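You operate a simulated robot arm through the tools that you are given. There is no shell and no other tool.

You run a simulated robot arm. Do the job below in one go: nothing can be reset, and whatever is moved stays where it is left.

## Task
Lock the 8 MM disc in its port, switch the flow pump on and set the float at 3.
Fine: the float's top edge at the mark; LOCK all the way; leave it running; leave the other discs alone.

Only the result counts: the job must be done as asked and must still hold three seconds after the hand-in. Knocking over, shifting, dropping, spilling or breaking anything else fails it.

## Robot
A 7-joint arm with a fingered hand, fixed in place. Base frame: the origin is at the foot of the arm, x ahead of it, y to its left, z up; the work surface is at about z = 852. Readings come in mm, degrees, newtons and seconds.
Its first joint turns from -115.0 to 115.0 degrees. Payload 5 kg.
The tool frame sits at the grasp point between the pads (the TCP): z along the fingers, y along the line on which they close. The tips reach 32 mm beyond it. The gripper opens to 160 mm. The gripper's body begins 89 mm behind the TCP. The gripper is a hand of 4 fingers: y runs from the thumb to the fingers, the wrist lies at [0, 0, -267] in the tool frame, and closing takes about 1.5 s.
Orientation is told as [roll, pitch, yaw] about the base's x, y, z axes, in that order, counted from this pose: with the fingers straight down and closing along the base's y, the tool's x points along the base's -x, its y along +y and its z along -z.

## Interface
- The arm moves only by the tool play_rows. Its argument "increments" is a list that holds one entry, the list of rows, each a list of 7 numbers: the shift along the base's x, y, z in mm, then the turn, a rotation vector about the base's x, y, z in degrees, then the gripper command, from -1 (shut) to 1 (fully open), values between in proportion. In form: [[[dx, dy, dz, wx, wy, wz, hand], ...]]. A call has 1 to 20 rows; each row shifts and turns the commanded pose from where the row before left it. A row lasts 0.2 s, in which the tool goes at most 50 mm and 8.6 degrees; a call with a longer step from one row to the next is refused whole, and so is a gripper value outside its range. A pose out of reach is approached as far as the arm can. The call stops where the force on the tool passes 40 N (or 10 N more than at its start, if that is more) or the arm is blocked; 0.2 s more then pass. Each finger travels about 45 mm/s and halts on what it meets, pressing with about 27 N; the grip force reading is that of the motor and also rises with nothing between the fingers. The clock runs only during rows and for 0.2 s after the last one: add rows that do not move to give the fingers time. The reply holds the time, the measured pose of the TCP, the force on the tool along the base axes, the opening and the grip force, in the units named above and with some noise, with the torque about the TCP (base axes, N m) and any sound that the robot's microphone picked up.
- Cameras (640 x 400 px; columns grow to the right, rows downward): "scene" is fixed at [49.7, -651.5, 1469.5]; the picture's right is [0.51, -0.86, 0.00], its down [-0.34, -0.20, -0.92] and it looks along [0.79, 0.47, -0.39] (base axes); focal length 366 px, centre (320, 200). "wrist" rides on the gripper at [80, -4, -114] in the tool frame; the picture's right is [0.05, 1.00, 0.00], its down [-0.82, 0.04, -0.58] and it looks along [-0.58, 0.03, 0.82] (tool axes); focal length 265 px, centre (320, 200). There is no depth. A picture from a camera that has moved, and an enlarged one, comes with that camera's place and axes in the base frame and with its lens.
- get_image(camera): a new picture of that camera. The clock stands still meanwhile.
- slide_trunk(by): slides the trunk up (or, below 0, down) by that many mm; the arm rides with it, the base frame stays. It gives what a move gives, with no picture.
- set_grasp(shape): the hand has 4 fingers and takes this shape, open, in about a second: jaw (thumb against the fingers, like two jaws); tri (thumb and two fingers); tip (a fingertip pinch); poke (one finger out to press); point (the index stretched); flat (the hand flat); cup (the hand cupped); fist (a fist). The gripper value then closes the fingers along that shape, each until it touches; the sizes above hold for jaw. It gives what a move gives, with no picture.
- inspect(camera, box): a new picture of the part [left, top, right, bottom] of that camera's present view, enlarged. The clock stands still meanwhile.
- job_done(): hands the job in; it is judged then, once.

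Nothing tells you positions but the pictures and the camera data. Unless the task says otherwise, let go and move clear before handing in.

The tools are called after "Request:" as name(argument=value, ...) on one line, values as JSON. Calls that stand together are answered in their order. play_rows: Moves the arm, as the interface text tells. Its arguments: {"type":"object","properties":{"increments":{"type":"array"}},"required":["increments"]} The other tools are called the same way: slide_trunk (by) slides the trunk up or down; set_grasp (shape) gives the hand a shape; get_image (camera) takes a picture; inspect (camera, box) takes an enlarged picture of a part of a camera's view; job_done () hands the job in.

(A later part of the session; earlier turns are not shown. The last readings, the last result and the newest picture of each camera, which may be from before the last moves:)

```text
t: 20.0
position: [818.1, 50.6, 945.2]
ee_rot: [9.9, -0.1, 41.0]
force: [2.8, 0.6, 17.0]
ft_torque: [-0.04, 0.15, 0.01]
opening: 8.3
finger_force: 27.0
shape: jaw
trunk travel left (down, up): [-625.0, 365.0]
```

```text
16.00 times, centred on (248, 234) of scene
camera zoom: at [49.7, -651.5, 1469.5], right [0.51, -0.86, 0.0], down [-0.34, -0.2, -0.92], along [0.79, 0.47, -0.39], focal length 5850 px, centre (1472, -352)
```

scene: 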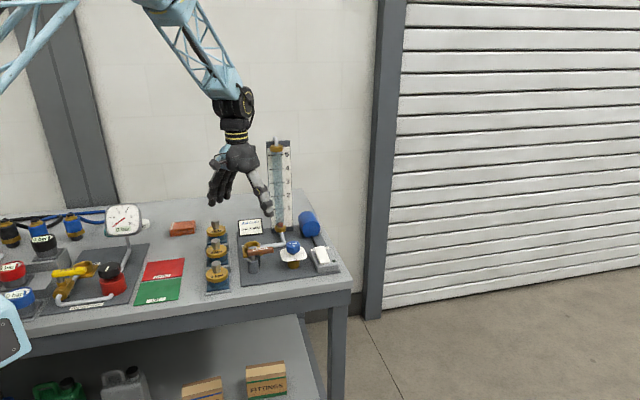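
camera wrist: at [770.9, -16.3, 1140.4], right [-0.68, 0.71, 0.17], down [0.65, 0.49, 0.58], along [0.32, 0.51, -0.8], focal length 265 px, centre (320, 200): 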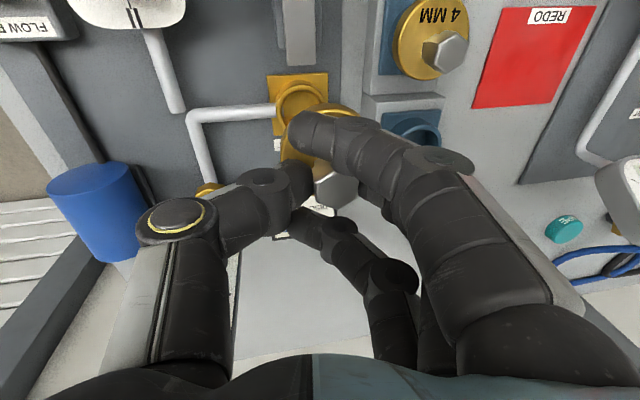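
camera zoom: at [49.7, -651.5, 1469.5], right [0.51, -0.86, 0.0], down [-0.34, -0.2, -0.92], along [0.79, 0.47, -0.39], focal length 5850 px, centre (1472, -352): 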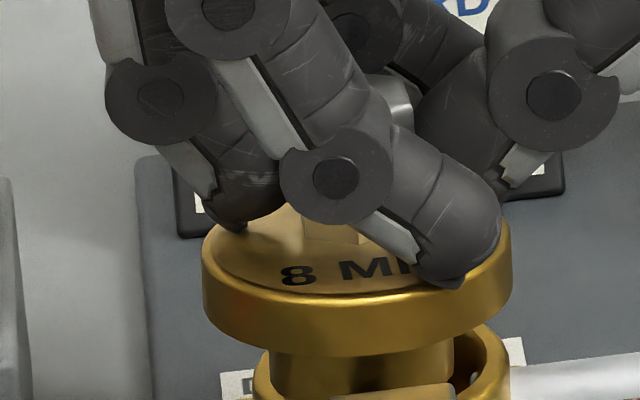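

The plug is resting on the rim, so it's slightly off in the viewing direction. I'll lift a little to clear it and re-measure.

Request:
play_rows(increments=[[[0, 0, 5, 0, 0, 0, -1], [0, 0, 5, 0, 0, 0, -1], [0, 0, 4, 0, 0, 0, -1], [0, 0, 0, 0, 0, 0, -1]]])

Request:
inspect(camera="wrist", box=[250, 60, 390, 240])

Request:
inspect(camera="scene", box=[228, 215, 268, 240])

Request:
inspect(camera="scene", box=[228, 225, 268, 250])

```text
t: 21.0
position: [817.8, 51.1, 957.6]
ee_rot: [10.1, 0.0, 41.0]
force: [-0.5, -0.1, -0.7]
ft_torque: [-0.04, -0.02, 0.02]
opening: 7.8
finger_force: 27.2
shape: jaw
trunk travel left (down, up): [-625.0, 365.0]
```

```text
2.22 times, centred on (320, 150) of wrist
camera zoom: at [772.9, -19.3, 1069.7], right [-0.68, 0.71, 0.17], down [0.65, 0.49, 0.58], along [0.32, 0.51, -0.8], focal length 590 px, centre (320, 311)
```

zoom: 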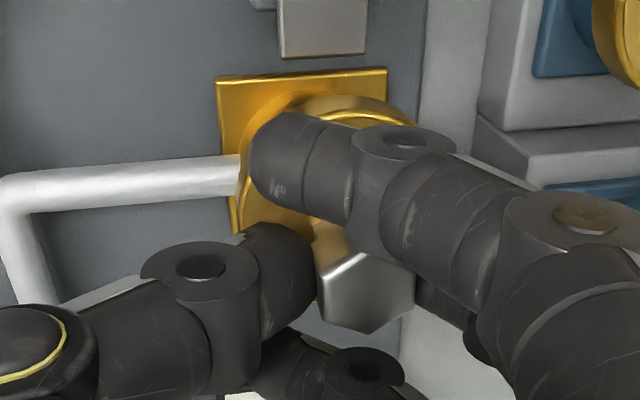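

```text
16.00 times, centred on (248, 228) of scene
camera zoom: at [49.7, -651.5, 1469.5], right [0.51, -0.86, 0.0], down [-0.34, -0.2, -0.92], along [0.79, 0.47, -0.39], focal length 5850 px, centre (1472, -240)
```

zoom: 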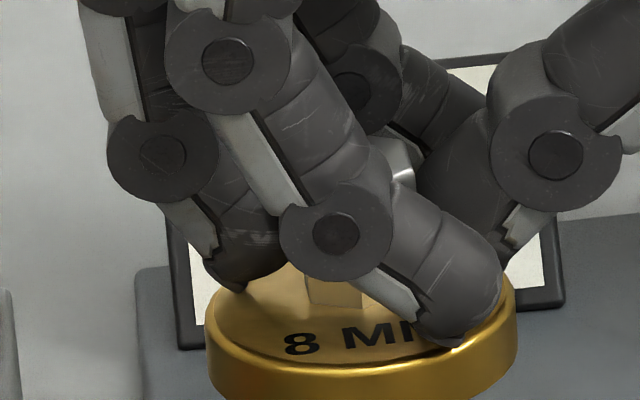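

```text
16.00 times, centred on (248, 238) of scene
camera zoom: at [49.7, -651.5, 1469.5], right [0.51, -0.86, 0.0], down [-0.34, -0.2, -0.92], along [0.79, 0.47, -0.39], focal length 5850 px, centre (1472, -400)
```

zoom: 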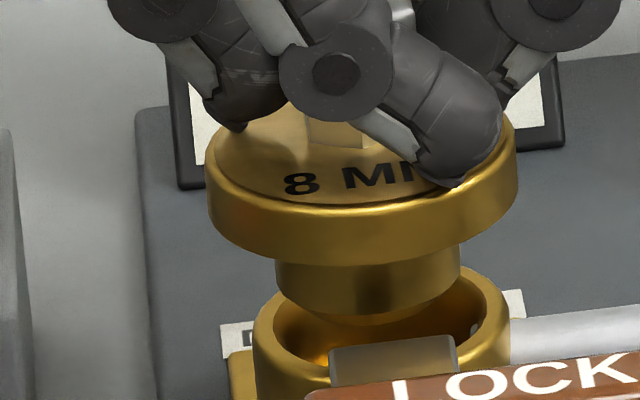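

The plug is about 5 mm too far from the scene camera and 2 mm too far left. I'll shift it by (−3.2, −4.5) mm and lower again.

Request:
play_rows(increments=[[[-3.2, -4.5, 0, 0, 0, 0, -1], [0, 0, -3, 0, 0, 0, -1], [0, 0, -3, 0, 0, 0, -1], [0, 0, -3, 0, 0, 0, -1], [0, 0, 0, 0, 0, 0, -1]]])

Request:
inspect(camera="scene", box=[228, 225, 268, 250])

```text
t: 22.2
position: [813.4, 46.5, 949.6]
ee_rot: [10.1, 0.0, 41.0]
force: [0.4, -0.3, -1.0]
ft_torque: [-0.01, -0.02, -0.01]
opening: 7.9
finger_force: 27.2
shape: jaw
trunk travel left (down, up): [-625.0, 365.0]
```

```text
16.00 times, centred on (248, 238) of scene
camera zoom: at [49.7, -651.5, 1469.5], right [0.51, -0.86, 0.0], down [-0.34, -0.2, -0.92], along [0.79, 0.47, -0.39], focal length 5850 px, centre (1472, -400)
```

zoom: 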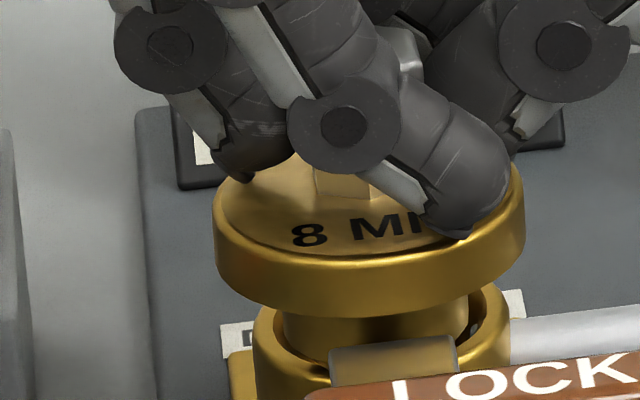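

No contact this time, and the plug is starting into the ring. Continuing down.

Request:
play_rows(increments=[[[0.4, -0.7, -3, 0, 0, 0, -1], [0, 0, -3, 0, 0, 0, -1], [0, 0, -3, 0, 0, 0, -1], [0, 0, 0, 0, 0, 0, -1]]])

Request:
inspect(camera="scene", box=[228, 225, 268, 250])

```text
t: 23.3
position: [816.5, 45.8, 945.8]
ee_rot: [9.8, -0.4, 41.0]
force: [-2.4, -1.4, 20.5]
ft_torque: [-0.23, 0.33, -0.06]
opening: 8.8
finger_force: 27.0
shape: jaw
trunk travel left (down, up): [-625.0, 365.0]
stopped in row 4: the force on the tool passed its limit at 41 N (the readings are from after the stop); the commanded pose is now the measured one
```

```text
16.00 times, centred on (248, 238) of scene
camera zoom: at [49.7, -651.5, 1469.5], right [0.51, -0.86, 0.0], down [-0.34, -0.2, -0.92], along [0.79, 0.47, -0.39], focal length 5850 px, centre (1472, -400)
```

zoom: 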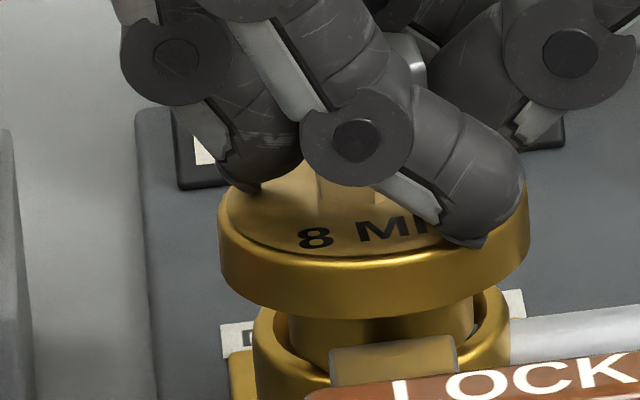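

Contact again, a few mm deeper. I'll look at the wrist view before nudging further.

Request:
inspect(camera="wrist", box=[250, 60, 390, 240])

Request:
play_rows(increments=[[[0, 0, 2, 0, 0, 0, -1], [0, 0, 0, 0, 0, 0, -1]]])

Request:
inspect(camera="scene", box=[228, 225, 268, 250])

```text
2.22 times, centred on (320, 150) of wrist
camera zoom: at [771.0, -24.3, 1057.5], right [-0.68, 0.71, 0.17], down [0.65, 0.49, 0.58], along [0.33, 0.51, -0.8], focal length 590 px, centre (320, 311)
```

zoom: 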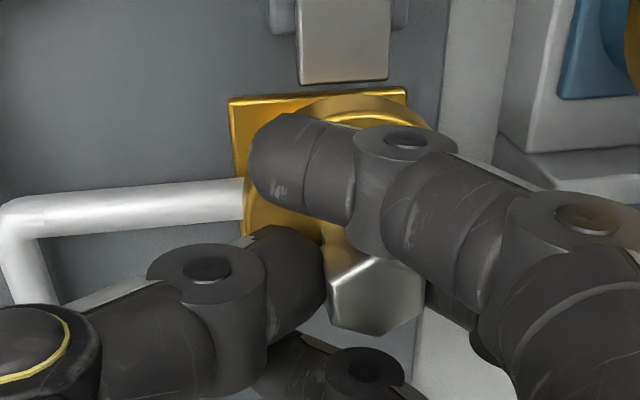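

```text
t: 23.9
position: [816.2, 45.1, 944.8]
ee_rot: [9.9, -0.2, 41.0]
force: [0.7, -0.9, 14.6]
ft_torque: [-0.07, 0.12, 0.06]
opening: 8.4
finger_force: 26.5
shape: jaw
trunk travel left (down, up): [-625.0, 365.0]
```

```text
16.00 times, centred on (248, 238) of scene
camera zoom: at [49.7, -651.5, 1469.5], right [0.51, -0.86, 0.0], down [-0.34, -0.2, -0.92], along [0.79, 0.47, -0.39], focal length 5850 px, centre (1472, -400)
```

zoom: 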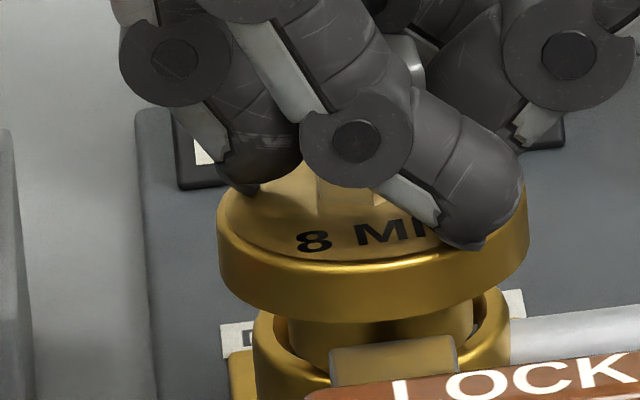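

The contact torque points to the near side of the rim, so I'll nudge away from it in small steps under light pressure.

Request:
play_rows(increments=[[[0.75, 0.65, 0, 0, 0, 0, -1], [0.75, 0.65, 0, 0, 0, 0, -1], [0, 0, 0, 0, 0, 0, -1]]])

Request:
play_rows(increments=[[[0.75, 0.65, 0, 0, 0, 0, -1], [0.75, 0.65, 0, 0, 0, 0, -1], [0, 0, 0, 0, 0, 0, -1]]])

Request:
inspect(camera="scene", box=[228, 225, 268, 250])

```text
t: 24.7
position: [817.0, 47.7, 946.1]
ee_rot: [9.9, -0.1, 41.1]
force: [-1.6, -2.2, 16.9]
ft_torque: [-0.28, 0.26, -0.01]
opening: 8.7
finger_force: 26.9
shape: jaw
trunk travel left (down, up): [-625.0, 365.0]
```

```text
t: 25.5
position: [819.3, 47.6, 945.2]
ee_rot: [10.0, -0.3, 41.0]
force: [-2.1, -2.4, 16.3]
ft_torque: [-0.28, 0.29, 0.03]
opening: 8.5
finger_force: 26.9
shape: jaw
trunk travel left (down, up): [-625.0, 365.0]
```

```text
16.00 times, centred on (248, 238) of scene
camera zoom: at [49.7, -651.5, 1469.5], right [0.51, -0.86, 0.0], down [-0.34, -0.2, -0.92], along [0.79, 0.47, -0.39], focal length 5850 px, centre (1472, -400)
```

zoom: 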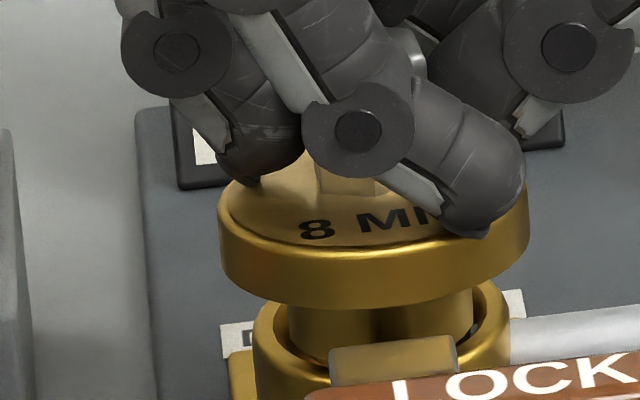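

Comparing the ellipse shapes, the disc is leaning about 7° away from the scene camera, which puts the plug on the near rim. I'll lift clear, tilt the hand to level the disc and shift back slightly.

Request:
play_rows(increments=[[[0, 0, 6, 0, 0, 0, -1], [0, 0, 6, 0, 0, 0, -1], [-1.6, -1, 0, 2.3, -2.65, 0, -1], [-1.7, -1, 0, 2.3, -2.65, 0, -1], [0, 0, 0, 0, 0, 0, -1]]])

Request:
inspect(camera="scene", box=[228, 225, 268, 250])

Request:
get_image(camera="wrist")

```text
t: 26.7
position: [815.1, 45.5, 955.6]
ee_rot: [9.9, -7.2, 41.0]
force: [0.3, -0.2, -2.3]
ft_torque: [-0.03, -0.05, 0.0]
opening: 7.3
finger_force: 26.9
shape: jaw
trunk travel left (down, up): [-625.0, 365.0]
```

```text
16.00 times, centred on (248, 238) of scene
camera zoom: at [49.7, -651.5, 1469.5], right [0.51, -0.86, 0.0], down [-0.34, -0.2, -0.92], along [0.79, 0.47, -0.39], focal length 5850 px, centre (1472, -400)
```

zoom: 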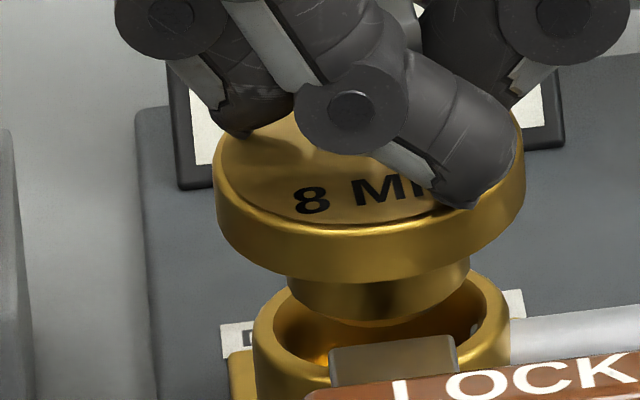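

```text
taken
camera wrist: at [760.7, -32.2, 1058.0], right [-0.7, 0.69, 0.16], down [0.59, 0.44, 0.67], along [0.4, 0.57, -0.72], focal length 265 px, centre (320, 200)
```

wrist: 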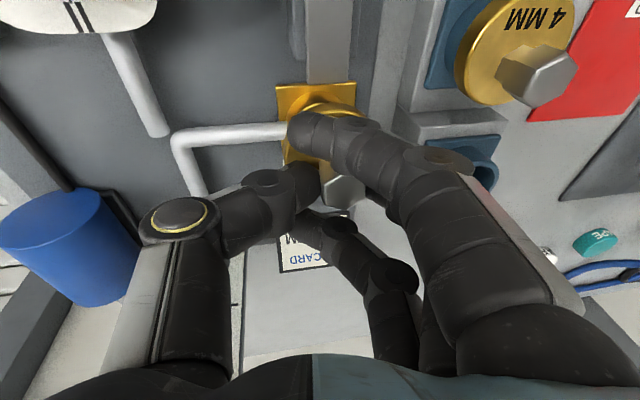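

The disc now looks level, and the plug is laterally on the ring's axis, perhaps 1–2 mm near. I'll nudge it and lower 9 mm.

Request:
play_rows(increments=[[[1.2, 0.7, 0, 0, 0, 0, -1], [0, 0, -3, 0, 0, 0, -1], [0, 0, -3, 0, 0, 0, -1], [0, 0, -3, 0, 0, 0, -1], [0, 0, 0, 0, 0, 0, -1]]])

Request:
inspect(camera="scene", box=[228, 225, 268, 250])

```text
t: 27.9
position: [817.6, 47.0, 948.7]
ee_rot: [9.9, -7.2, 41.0]
force: [0.0, 0.6, -1.3]
ft_torque: [-0.01, -0.01, -0.01]
opening: 7.5
finger_force: 26.5
shape: jaw
trunk travel left (down, up): [-625.0, 365.0]
```

```text
16.00 times, centred on (248, 238) of scene
camera zoom: at [49.7, -651.5, 1469.5], right [0.51, -0.86, 0.0], down [-0.34, -0.2, -0.92], along [0.79, 0.47, -0.39], focal length 5850 px, centre (1472, -400)
```

zoom: 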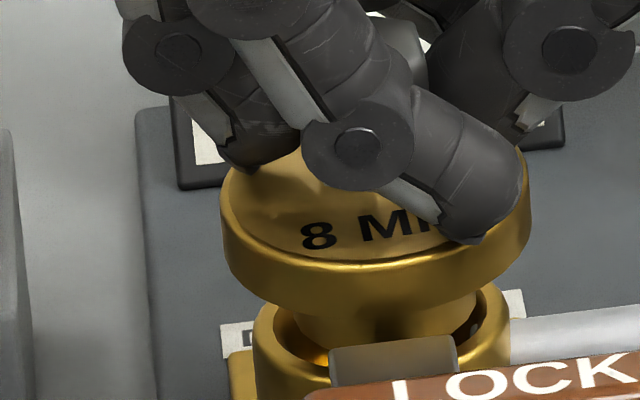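

Request:
play_rows(increments=[[[-0.4, 0.7, -2, 0, 0, 0, -1], [0, 0, -2, 0, 0, 0, -1], [0, 0, -2, 0, 0, 0, -1], [0, 0, 0, 0, 0, 0, -1]]])

Request:
inspect(camera="scene", box=[228, 225, 268, 250])

```text
t: 28.9
position: [817.8, 47.3, 940.9]
ee_rot: [10.0, -7.3, 41.0]
force: [1.2, 1.6, -2.3]
ft_torque: [0.12, -0.12, 0.0]
opening: 7.4
finger_force: 26.9
shape: jaw
trunk travel left (down, up): [-625.0, 365.0]
```

```text
16.00 times, centred on (248, 238) of scene
camera zoom: at [49.7, -651.5, 1469.5], right [0.51, -0.86, 0.0], down [-0.34, -0.2, -0.92], along [0.79, 0.47, -0.39], focal length 5850 px, centre (1472, -400)
```

zoom: 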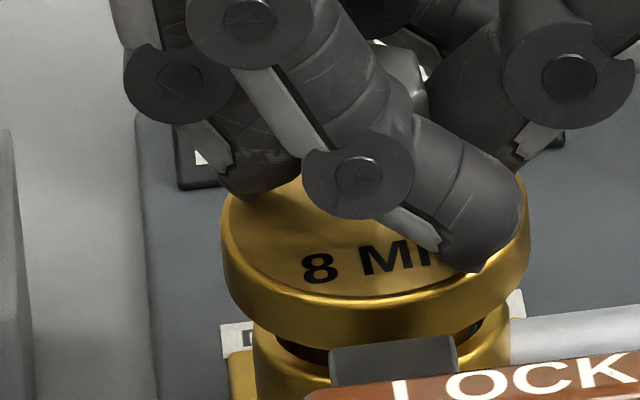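

The plug is now inside the ring with almost no resistance. Continuing down to seat it.

Request:
play_rows(increments=[[[0, 0, -2, 0, 0, 0, -1], [0, 0, -2, 0, 0, 0, -1], [0, 0, -2, 0, 0, 0, -1], [0, 0, -2, 0, 0, 0, -1], [0, 0, 0, 0, 0, 0, -1]]])

Request:
inspect(camera="scene", box=[228, 225, 268, 250])

Request:
get_image(camera="wrist")

```text
t: 30.1
position: [818.3, 48.6, 934.0]
ee_rot: [9.9, -7.3, 40.9]
force: [4.0, 3.4, 0.3]
ft_torque: [0.15, -0.16, -0.05]
opening: 7.6
finger_force: 27.0
shape: jaw
trunk travel left (down, up): [-625.0, 365.0]
```

```text
16.00 times, centred on (248, 238) of scene
camera zoom: at [49.7, -651.5, 1469.5], right [0.51, -0.86, 0.0], down [-0.34, -0.2, -0.92], along [0.79, 0.47, -0.39], focal length 5850 px, centre (1472, -400)
```

zoom: 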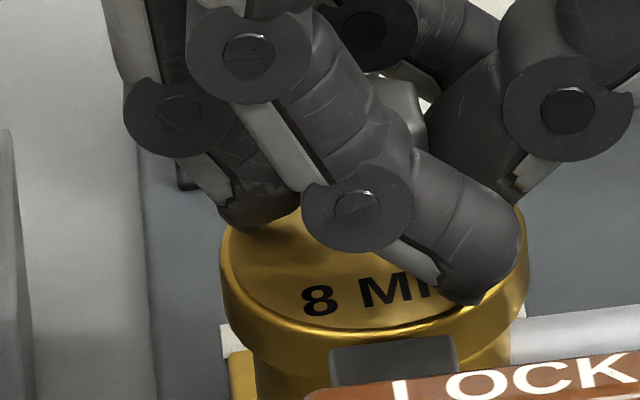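

```text
taken
camera wrist: at [762.3, -30.2, 1035.5], right [-0.7, 0.7, 0.16], down [0.59, 0.44, 0.67], along [0.4, 0.57, -0.72], focal length 265 px, centre (320, 200)
```

wrist: 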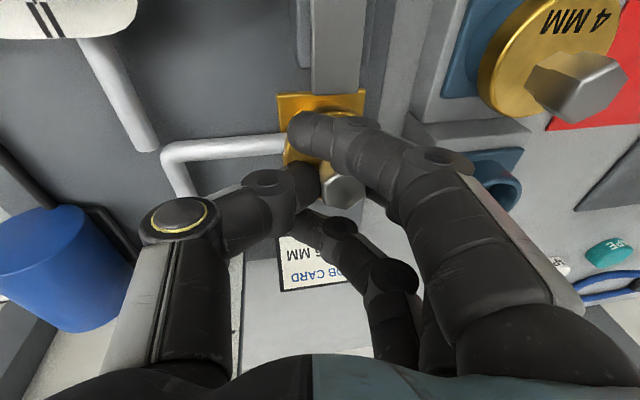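

Request:
play_rows(increments=[[[0.7, 0.6, -2, 0, 0, 0, -1], [0, 0, -2, 0, 0, 0, -1], [0, 0, -1.5, 0, 0, 0, -1], [0, 0, -1.5, 0, 0, 0, -1], [0, 0, 0, 0, 0, 0, -1]]])

Request:
inspect(camera="scene", box=[228, 225, 268, 250])

```text
t: 31.3
position: [818.1, 49.9, 928.6]
ee_rot: [9.8, -7.2, 40.9]
force: [9.9, 7.2, 13.8]
ft_torque: [0.28, -0.11, -0.18]
opening: 7.6
finger_force: 27.4
shape: jaw
trunk travel left (down, up): [-625.0, 365.0]
```

```text
16.00 times, centred on (248, 238) of scene
camera zoom: at [49.7, -651.5, 1469.5], right [0.51, -0.86, 0.0], down [-0.34, -0.2, -0.92], along [0.79, 0.47, -0.39], focal length 5850 px, centre (1472, -400)
```

zoom: 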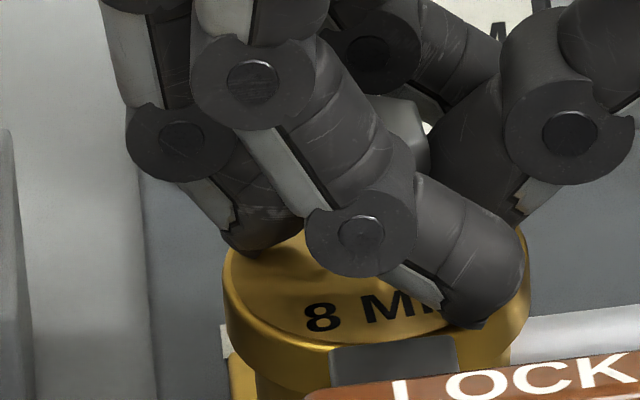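

The flange is down at the ring with about 14 N of contact. I'll release and rise a little to check seating.

Request:
play_rows(increments=[[[0, 0, 0, 0, 0, 0, -0.6], [0, 0, 0, 0, 0, 0, -0.3], [0, 0, 0, 0, 0, 0, -0.1], [0, 0, 0, 0, 0, 0, -0.1], [0, 0, 0, 0, 0, 0, -0.1]]])

Request:
inspect(camera="scene", box=[218, 220, 282, 260])

Request:
get_image(camera="wrist")

```text
t: 32.5
position: [817.1, 48.3, 925.5]
ee_rot: [9.8, -7.2, 40.8]
force: [0.6, 0.0, 0.2]
ft_torque: [0.01, 0.01, 0.02]
opening: 71.2
finger_force: 0.1
shape: jaw
trunk travel left (down, up): [-625.0, 365.0]
```

```text
10.00 times, centred on (250, 240) of scene
camera zoom: at [49.7, -651.5, 1469.5], right [0.51, -0.86, 0.0], down [-0.34, -0.2, -0.92], along [0.79, 0.47, -0.39], focal length 3656 px, centre (1020, -200)
```

zoom: 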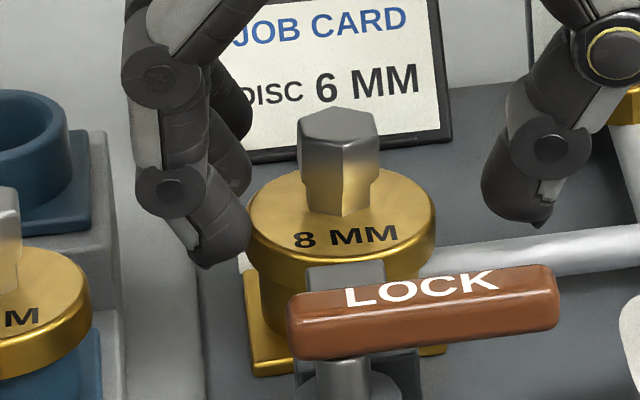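

```text
taken
camera wrist: at [762.8, -30.9, 1027.5], right [-0.7, 0.7, 0.16], down [0.59, 0.44, 0.67], along [0.4, 0.57, -0.72], focal length 265 px, centre (320, 200)
```

wrist: 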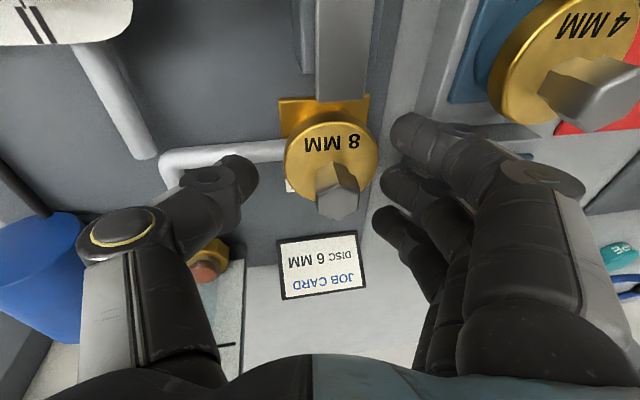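

The 8 MM disc dropped level into the port. I'll raise the hand straight up, level it again and look at everything.

Request:
play_rows(increments=[[[0, 0, 10, 0, 0, 0, 0], [0, 0, 20, 0, 0, 0, 0], [0, 0, 30, 0, 0, 0, 0], [0, 0, 30, 0, 0, 0, 0], [0, 0, 30, 0, 0, 0, 0], [0, 0, 20, -4.6, 5.3, 0, 0], [0, 0, 0, -3.775, -3.28, 0, 0], [0, 0, 0, -3.775, -3.28, 0, 0], [0, 0, 0, 0, 0, 0, 0]]])

Request:
get_image(camera="wrist")

Request:
inspect(camera="scene", box=[190, 200, 350, 300])

Request:
inspect(camera="scene", box=[228, 225, 268, 250])

```text
t: 34.5
position: [817.0, 48.3, 1065.9]
ee_rot: [-0.2, -0.2, 40.9]
force: [0.9, -0.4, 0.1]
ft_torque: [-0.01, 0.03, 0.0]
opening: 79.3
finger_force: 0.0
shape: jaw
trunk travel left (down, up): [-625.0, 365.0]
```

```text
taken
camera wrist: at [759.8, -7.4, 1180.5], right [-0.69, 0.72, 0.0], down [0.59, 0.57, 0.58], along [0.42, 0.4, -0.81], focal length 265 px, centre (320, 200)
```

wrist: 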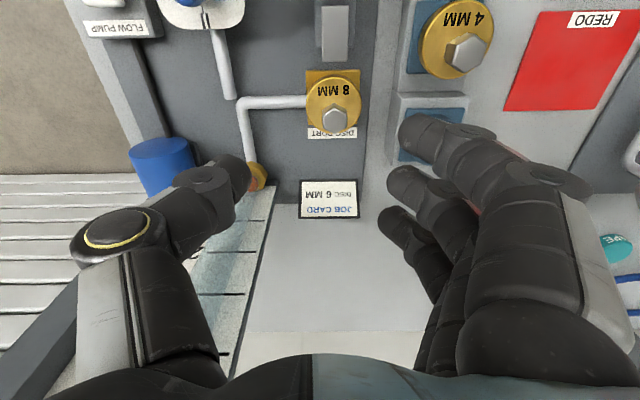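

```text
4.00 times, centred on (270, 250) of scene
camera zoom: at [49.7, -651.5, 1469.5], right [0.51, -0.86, 0.0], down [-0.34, -0.2, -0.92], along [0.79, 0.47, -0.39], focal length 1462 px, centre (520, 0)
```

zoom: 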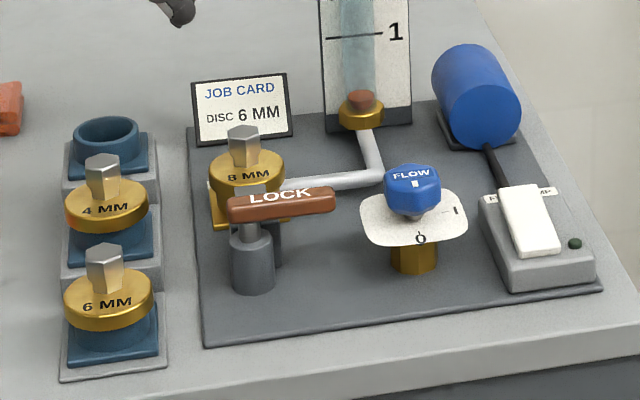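

```text
16.00 times, centred on (248, 238) of scene
camera zoom: at [49.7, -651.5, 1469.5], right [0.51, -0.86, 0.0], down [-0.34, -0.2, -0.92], along [0.79, 0.47, -0.39], focal length 5850 px, centre (1472, -400)
```

zoom: 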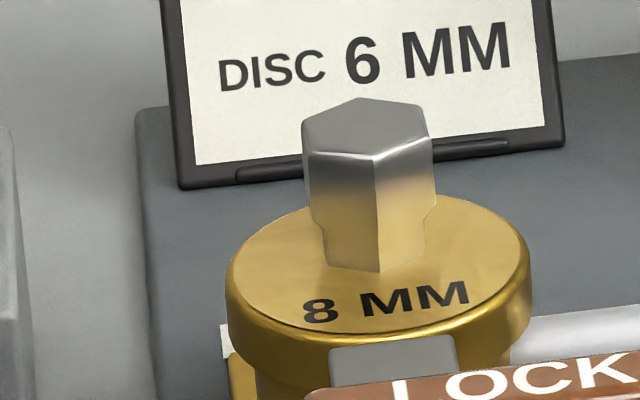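

The disc is seated level. Now I'll set the single-finger poke shape, with the hand raised a bit for safety, and look at where the fingertip is.

Request:
play_rows(increments=[[[-20, -20, 30, 0, 0, 0, 0], [-20, -20, 20, 0, 0, 0, 0], [0, -10, 0, 0, 0, 0, 0]]])

Request:
set_grasp(shape="poke")

Request:
get_image(camera="wrist")

Request:
inspect(camera="scene", box=[200, 100, 360, 280])

```text
t: 35.3
position: [779.2, -2.2, 1116.2]
ee_rot: [-0.1, -0.1, 40.9]
force: [-0.1, 0.3, -0.2]
ft_torque: [-0.03, -0.01, 0.03]
opening: 79.2
finger_force: 0.1
shape: jaw
trunk travel left (down, up): [-625.0, 365.0]
```

```text
t: 36.2
position: [779.2, -0.8, 1116.0]
ee_rot: [-0.1, -0.2, 40.9]
force: [0.9, 0.4, -0.9]
ft_torque: [-0.01, -0.02, 0.02]
opening: 0.2
finger_force: 0.1
shape: poke
trunk travel left (down, up): [-625.0, 365.0]
```

```text
taken
camera wrist: at [721.3, -57.0, 1230.5], right [-0.69, 0.72, 0.0], down [0.59, 0.57, 0.58], along [0.42, 0.4, -0.81], focal length 265 px, centre (320, 200)
```

wrist: 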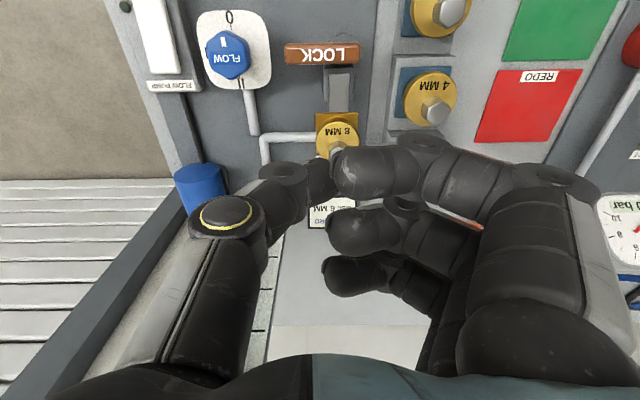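

```text
2.22 times, centred on (280, 190) of scene
camera zoom: at [49.7, -651.5, 1469.5], right [0.51, -0.86, 0.0], down [-0.34, -0.2, -0.92], along [0.79, 0.47, -0.39], focal length 812 px, centre (409, 222)
```

zoom: 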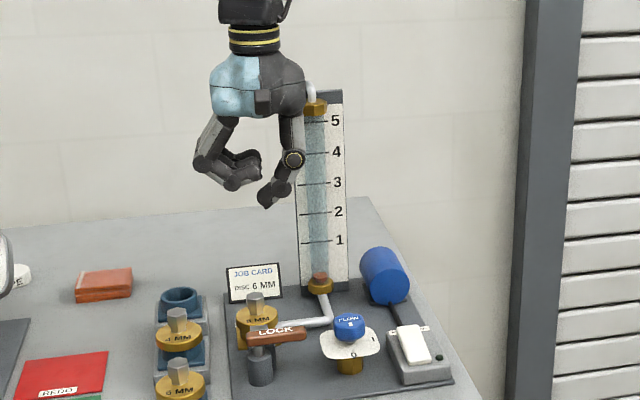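

Request:
play_rows(increments=[[[0, 0, 0, 0, 0, 0, 1], [0, 0, 0, 0, 0, 0, 1], [0, 0, 0, 0, 0, 0, 1], [0, 0, 0, 0, 0, 0, 1], [0, 0, 0, 0, 0, 0, 1]]])

Request:
get_image(camera="wrist")

Request:
inspect(camera="scene", box=[210, 100, 310, 200])

```text
t: 37.4
position: [779.0, -1.6, 1116.1]
ee_rot: [-0.1, -0.1, 41.0]
force: [-0.1, -0.9, -0.3]
ft_torque: [-0.02, 0.0, -0.02]
opening: 0.0
finger_force: 0.1
shape: poke
trunk travel left (down, up): [-625.0, 365.0]
```

```text
taken
camera wrist: at [721.3, -57.1, 1230.4], right [-0.69, 0.72, 0.0], down [0.59, 0.57, 0.58], along [0.42, 0.4, -0.81], focal length 265 px, centre (320, 200)
```

wrist: 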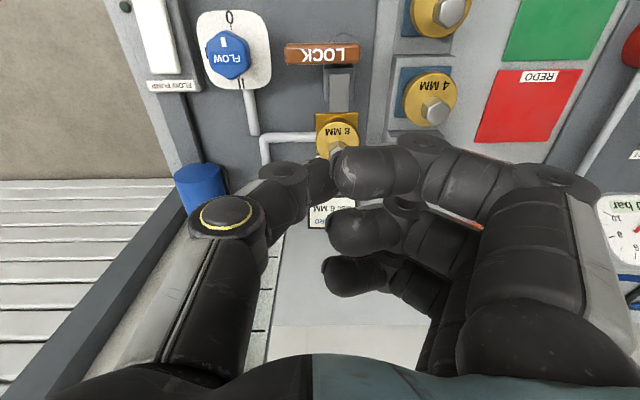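

```text
4.00 times, centred on (260, 150) of scene
camera zoom: at [49.7, -651.5, 1469.5], right [0.51, -0.86, 0.0], down [-0.34, -0.2, -0.92], along [0.79, 0.47, -0.39], focal length 1462 px, centre (560, 400)
```

zoom: 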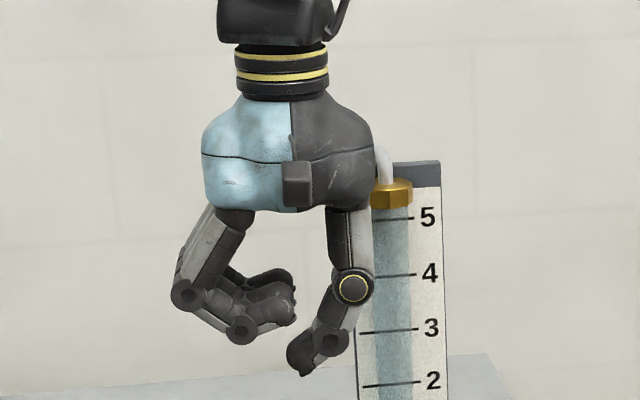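

In this shape the thumb points down and its tip is at about TCP−32, with the other fingers curled above it. I'll put it beside the LOCK lever's free end and push the lever round toward the disc side.

Request:
play_rows(increments=[[[-19.5, -34, 0, 0, 0, 0, 1], [-19.5, -34, 0, 0, 0, 0, 1], [0, 0, -40, 0, 0, 0, 1], [0, 0, -40, 0, 0, 0, 1], [0, 0, -40, 0, 0, 0, 1], [0, 0, -30, 0, 0, 0, 1], [0, 0, 0, 0, 0, 0, 1]]])

Request:
get_image(camera="wrist")

Request:
inspect(camera="scene", box=[200, 180, 328, 260])

```text
t: 39.0
position: [738.8, -70.6, 966.3]
ee_rot: [-0.2, -0.2, 40.9]
force: [-0.8, -0.1, 0.2]
ft_torque: [0.01, -0.01, 0.0]
opening: 0.1
finger_force: 0.1
shape: poke
trunk travel left (down, up): [-625.0, 365.0]
```

```text
taken
camera wrist: at [680.6, -125.6, 1080.7], right [-0.69, 0.72, 0.0], down [0.59, 0.57, 0.58], along [0.42, 0.4, -0.81], focal length 265 px, centre (320, 200)
```

wrist: 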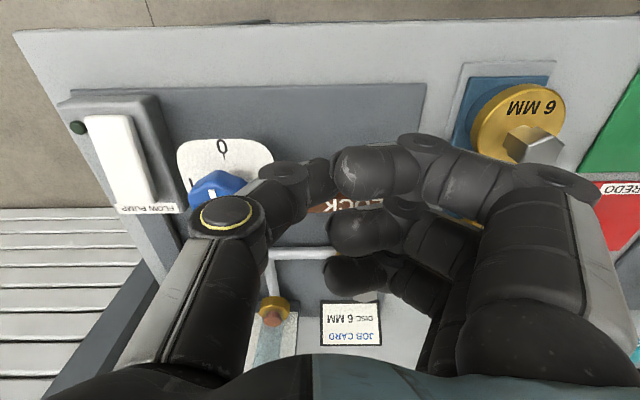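

```text
5.00 times, centred on (264, 220) of scene
camera zoom: at [49.7, -651.5, 1469.5], right [0.51, -0.86, 0.0], down [-0.34, -0.2, -0.92], along [0.79, 0.47, -0.39], focal length 1828 px, centre (600, 100)
```

zoom: 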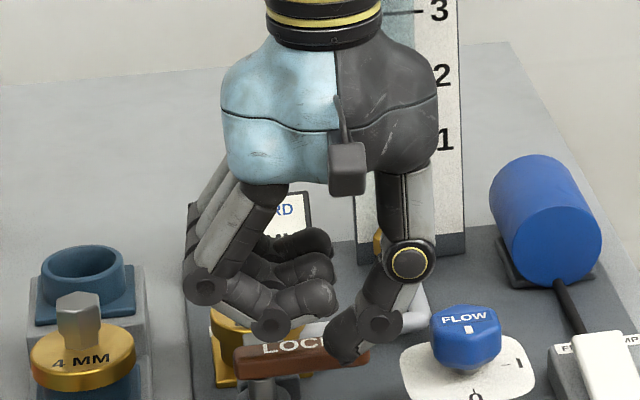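

Request:
play_rows(increments=[[[0, 0, -10, 0, 0, 0, 1], [0, 0, -6, 0, 0, 0, 1], [0, 0, 0, 0, 0, 0, 1]]])

Request:
play_rows(increments=[[[3.8, 3.3, 0, 0, 0, 0, 1], [3.8, 3.3, 0, 0, 0, 0, 1], [3.8, 3.3, 0, 0, 0, 0, 1], [0, 0, 0, 0, 0, 0, 1]]])

Request:
inspect(camera="scene", box=[218, 210, 298, 260])

```text
t: 39.8
position: [738.9, -69.9, 950.2]
ee_rot: [-0.1, -0.2, 41.0]
force: [0.0, 0.2, 0.2]
ft_torque: [0.02, -0.01, -0.02]
opening: 0.2
finger_force: 0.0
shape: poke
trunk travel left (down, up): [-625.0, 365.0]
```

```text
t: 40.8
position: [749.6, -60.9, 951.7]
ee_rot: [0.0, -0.1, 40.9]
force: [-10.2, -7.1, 0.5]
ft_torque: [-0.19, 0.23, 0.03]
opening: 0.2
finger_force: 0.0
shape: poke
trunk travel left (down, up): [-625.0, 365.0]
```

```text
8.00 times, centred on (258, 235) of scene
camera zoom: at [49.7, -651.5, 1469.5], right [0.51, -0.86, 0.0], down [-0.34, -0.2, -0.92], along [0.79, 0.47, -0.39], focal length 2925 px, centre (816, -80)
```

zoom: 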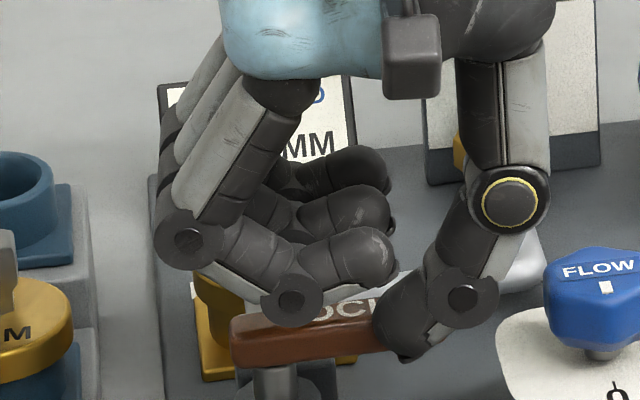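

Contact with the lever at about 12 N. I'll keep pushing gently to see whether it yields in this direction.

Request:
play_rows(increments=[[[2.3, 2, 0, 0, 0, 0, 1], [2.3, 2, 0, 0, 0, 0, 1], [2.3, 2, 0, 0, 0, 0, 1], [0, 0, 0, 0, 0, 0, 1]]])

Request:
inspect(camera="scene", box=[218, 210, 298, 260])

```text
t: 41.4
position: [750.9, -63.7, 951.1]
ee_rot: [0.0, 0.3, 40.7]
force: [-17.7, -15.4, 9.1]
ft_torque: [-0.29, 0.35, 0.02]
opening: 0.0
finger_force: 0.1
shape: poke
trunk travel left (down, up): [-625.0, 365.0]
stopped in row 3: the force on the tool passed its limit at 42 N (the readings are from after the stop); the commanded pose is now the measured one
```

```text
8.00 times, centred on (258, 235) of scene
camera zoom: at [49.7, -651.5, 1469.5], right [0.51, -0.86, 0.0], down [-0.34, -0.2, -0.92], along [0.79, 0.47, -0.39], focal length 2925 px, centre (816, -80)
```

zoom: 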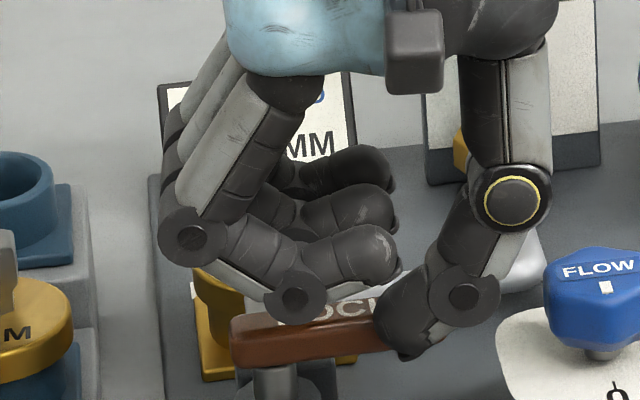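

The lever didn't budge at over 40 N, so that side is its stop. I'll lift over and push it the other way.

Request:
play_rows(increments=[[[-6, -5, 0, 0, 0, 0, 1], [0, 0, 40, 0, 0, 0, 1], [20, 18, 5, 0, 0, 0, 1], [20, 19, 0, 0, 0, 0, 1], [0, 0, -20, 0, 0, 0, 1], [0, 0, -12, 0, 0, 0, 1], [0, 0, 0, 0, 0, 0, 1]]])

Request:
inspect(camera="scene", box=[218, 210, 298, 260])

Request:
get_image(camera="wrist")

```text
t: 43.0
position: [787.1, -25.7, 963.7]
ee_rot: [0.0, 0.3, 40.9]
force: [-0.1, -0.2, 0.2]
ft_torque: [-0.02, 0.01, 0.01]
opening: 0.0
finger_force: 0.0
shape: poke
trunk travel left (down, up): [-625.0, 365.0]
```

```text
8.00 times, centred on (258, 235) of scene
camera zoom: at [49.7, -651.5, 1469.5], right [0.51, -0.86, 0.0], down [-0.34, -0.2, -0.92], along [0.79, 0.47, -0.39], focal length 2925 px, centre (816, -80)
```

zoom: 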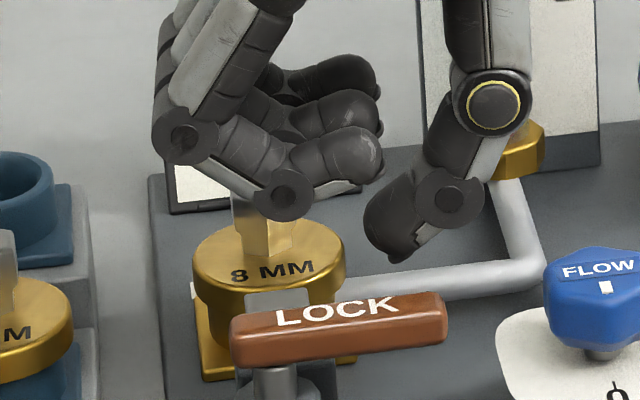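

```text
taken
camera wrist: at [729.7, -81.0, 1077.8], right [-0.69, 0.72, 0.0], down [0.59, 0.57, 0.57], along [0.41, 0.4, -0.82], focal length 265 px, centre (320, 200)
```

wrist: 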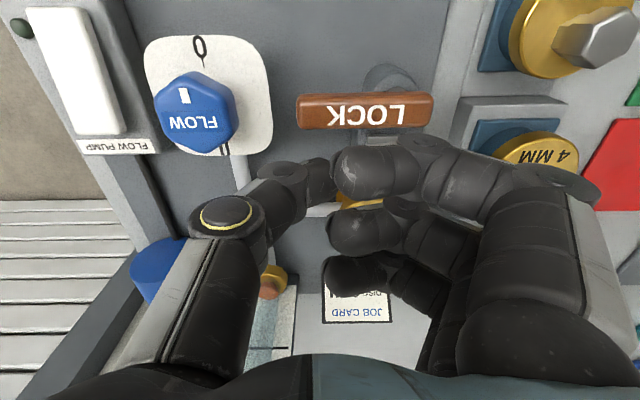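

Request:
play_rows(increments=[[[0, 0, -12, 0, 0, 0, 1], [-3.8, -3.3, 0, 0, 0, 0, 1], [-3.8, -3.3, 0, 0, 0, 0, 1], [-3.8, -3.3, 0, 0, 0, 0, 1], [-2, -1.8, 0, 0, 0, 0, 1], [0, 0, 0, 0, 0, 0, 1]]])

Request:
play_rows(increments=[[[-2.3, -2, 0, 0, 0, 0, 1], [-2.3, -2, 0, 0, 0, 0, 1], [-2.3, -2, 0, 0, 0, 0, 1], [0, 0, 0, 0, 0, 0, 1]]])

Request:
inspect(camera="scene", box=[218, 210, 298, 260])

```text
t: 44.4
position: [773.0, -36.6, 950.8]
ee_rot: [0.0, 0.3, 40.9]
force: [1.4, -0.2, 0.3]
ft_torque: [0.0, -0.03, 0.03]
opening: 0.0
finger_force: 0.0
shape: poke
trunk travel left (down, up): [-625.0, 365.0]
```

```text
t: 45.4
position: [767.1, -43.5, 951.0]
ee_rot: [0.0, 0.3, 40.9]
force: [0.1, -0.4, -0.1]
ft_torque: [-0.02, -0.02, 0.02]
opening: 0.0
finger_force: 0.1
shape: poke
trunk travel left (down, up): [-625.0, 365.0]
```

```text
8.00 times, centred on (258, 235) of scene
camera zoom: at [49.7, -651.5, 1469.5], right [0.51, -0.86, 0.0], down [-0.34, -0.2, -0.92], along [0.79, 0.47, -0.39], focal length 2925 px, centre (816, -80)
```

zoom: 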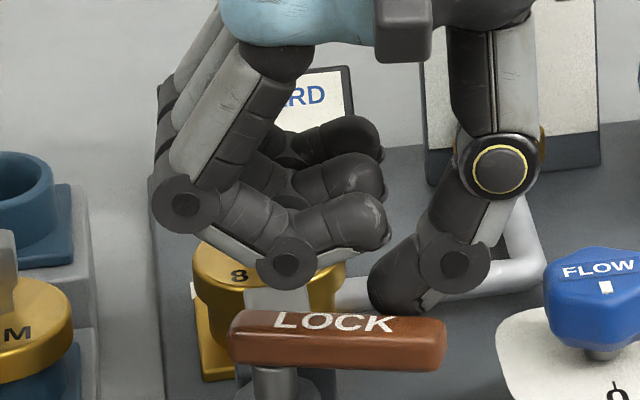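

The lever swings easily this way and has already moved about 10°. I'll follow its arc round.

Request:
play_rows(increments=[[[-3.6, -4.3, 0, 0, 0, 0, 1], [-4.0, -3.9, 0, 0, 0, 0, 1], [-4.5, -3.5, 0, 0, 0, 0, 1], [-4.8, -3.0, 0, 0, 0, 0, 1], [-5.1, -2.4, 0, 0, 0, 0, 1], [-5.3, -2.0, 0, 0, 0, 0, 1], [0, 0, 0, 0, 0, 0, 1]]])

Request:
inspect(camera="scene", box=[210, 205, 306, 265])

Request:
get_image(camera="wrist")

```text
t: 47.0
position: [738.0, -63.3, 951.6]
ee_rot: [0.0, 0.2, 40.9]
force: [0.2, 0.3, 0.1]
ft_torque: [-0.04, 0.01, -0.02]
opening: 0.1
finger_force: 0.3
shape: poke
trunk travel left (down, up): [-625.0, 365.0]
```

```text
6.67 times, centred on (258, 235) of scene
camera zoom: at [49.7, -651.5, 1469.5], right [0.51, -0.86, 0.0], down [-0.34, -0.2, -0.92], along [0.79, 0.47, -0.39], focal length 2437 px, centre (733, -33)
```

zoom: 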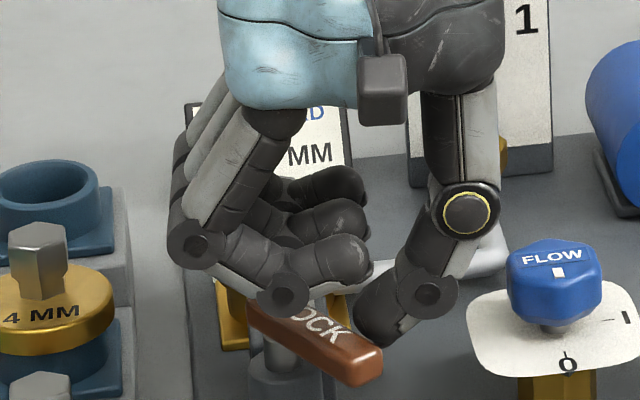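

```text
taken
camera wrist: at [681.0, -117.9, 1065.9], right [-0.69, 0.72, 0.0], down [0.59, 0.57, 0.57], along [0.41, 0.4, -0.82], focal length 265 px, centre (320, 200)
```

wrist: 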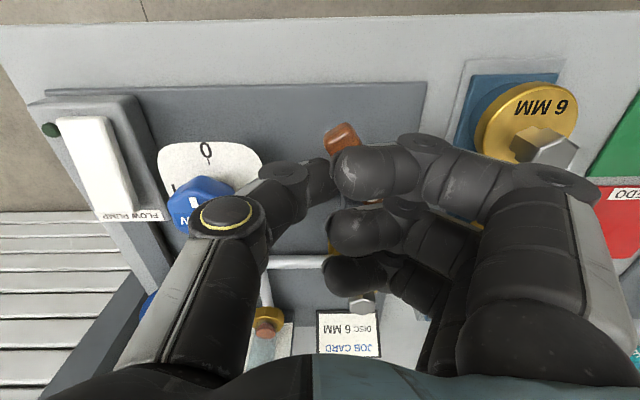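

Request:
play_rows(increments=[[[-5.5, -1.3, 0, 0, 0, 0, 1], [-5.6, -0.8, 0, 0, 0, 0, 1], [-5.6, -0.2, 0, 0, 0, 0, 1], [-5.7, 0.4, 0, 0, 0, 0, 1], [-5.5, 1.0, 0, 0, 0, 0, 1], [0, 0, 0, 0, 0, 0, 1]]])

Request:
inspect(camera="scene", box=[210, 205, 306, 265])

```text
t: 48.4
position: [710.2, -63.5, 951.6]
ee_rot: [0.0, 0.2, 40.9]
force: [0.8, 0.1, -0.4]
ft_torque: [-0.03, 0.0, 0.0]
opening: 0.0
finger_force: 0.0
shape: poke
trunk travel left (down, up): [-625.0, 365.0]
```

```text
6.67 times, centred on (258, 235) of scene
camera zoom: at [49.7, -651.5, 1469.5], right [0.51, -0.86, 0.0], down [-0.34, -0.2, -0.92], along [0.79, 0.47, -0.39], focal length 2437 px, centre (733, -33)
```

zoom: 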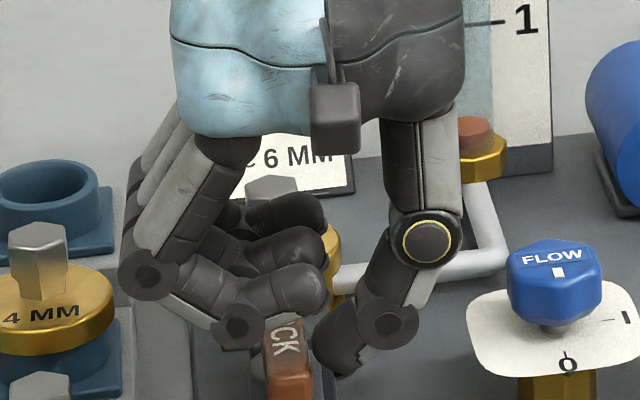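

Request:
play_rows(increments=[[[-5.5, 1.6, 0, 0, 0, 0, 1], [-5.2, 2.1, 0, 0, 0, 0, 1], [-5, 2.7, 0, 0, 0, 0, 1], [0, 0, 0, 0, 0, 0, 1]]])

Request:
inspect(camera="scene", box=[210, 205, 306, 265])

Request:
get_image(camera="wrist")

```text
t: 49.6
position: [701.7, -59.5, 953.2]
ee_rot: [-0.5, -0.2, 40.8]
force: [18.7, -8.7, 4.7]
ft_torque: [-0.2, -0.46, -0.04]
opening: 0.0
finger_force: 0.0
shape: poke
trunk travel left (down, up): [-625.0, 365.0]
stopped in row 4: the force on the tool passed its limit at 40 N (the readings are from after the stop); the commanded pose is now the measured one
```

```text
6.67 times, centred on (258, 235) of scene
camera zoom: at [49.7, -651.5, 1469.5], right [0.51, -0.86, 0.0], down [-0.34, -0.2, -0.92], along [0.79, 0.47, -0.39], focal length 2437 px, centre (733, -33)
```

zoom: 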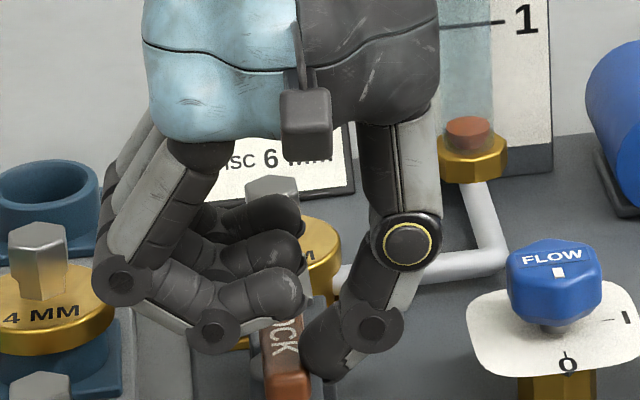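

```text
taken
camera wrist: at [642.6, -114.8, 1067.7], right [-0.69, 0.72, -0.01], down [0.58, 0.57, 0.58], along [0.42, 0.4, -0.81], focal length 265 px, centre (320, 200)
```

wrist: 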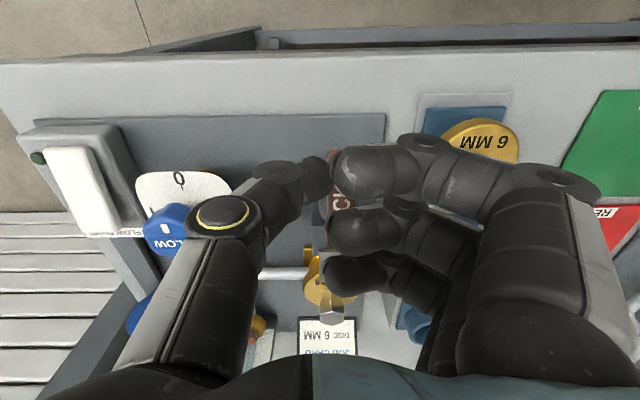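

The lever hit a firm stop after about 90°. I'll back off, rise and check both the lever and the clamp.

Request:
play_rows(increments=[[[6, -5, 0, 0, 0, 0, 1], [5, -5, 0, 0, 0, 0, 1], [0, 0, 40, 0, 0, 0, 1], [0, 0, 40, 0, 0, 0, 1], [0, -10, 20, 0, 0, 0, 1], [0, 0, 0, 0, 0, 0, 1]]])

Request:
inspect(camera="scene", box=[210, 205, 306, 265])

Request:
get_image(camera="wrist")

```text
t: 51.0
position: [709.3, -76.6, 1051.7]
ee_rot: [-0.2, 0.0, 41.0]
force: [0.2, -0.8, 0.2]
ft_torque: [0.0, -0.02, 0.01]
opening: 0.0
finger_force: 0.0
shape: poke
trunk travel left (down, up): [-625.0, 365.0]
```

```text
6.67 times, centred on (258, 235) of scene
camera zoom: at [49.7, -651.5, 1469.5], right [0.51, -0.86, 0.0], down [-0.34, -0.2, -0.92], along [0.79, 0.47, -0.39], focal length 2437 px, centre (733, -33)
```

zoom: 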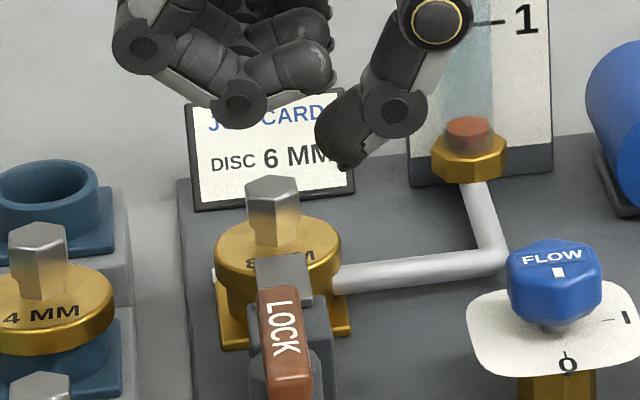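

```text
taken
camera wrist: at [650.7, -131.6, 1167.0], right [-0.69, 0.72, 0.0], down [0.59, 0.57, 0.58], along [0.42, 0.4, -0.82], focal length 265 px, centre (320, 200)
```

wrist: 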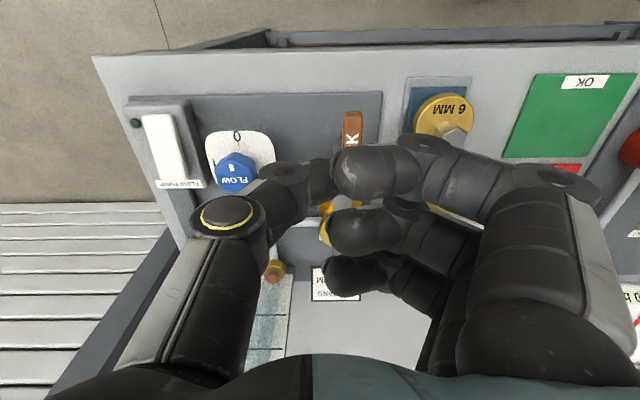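

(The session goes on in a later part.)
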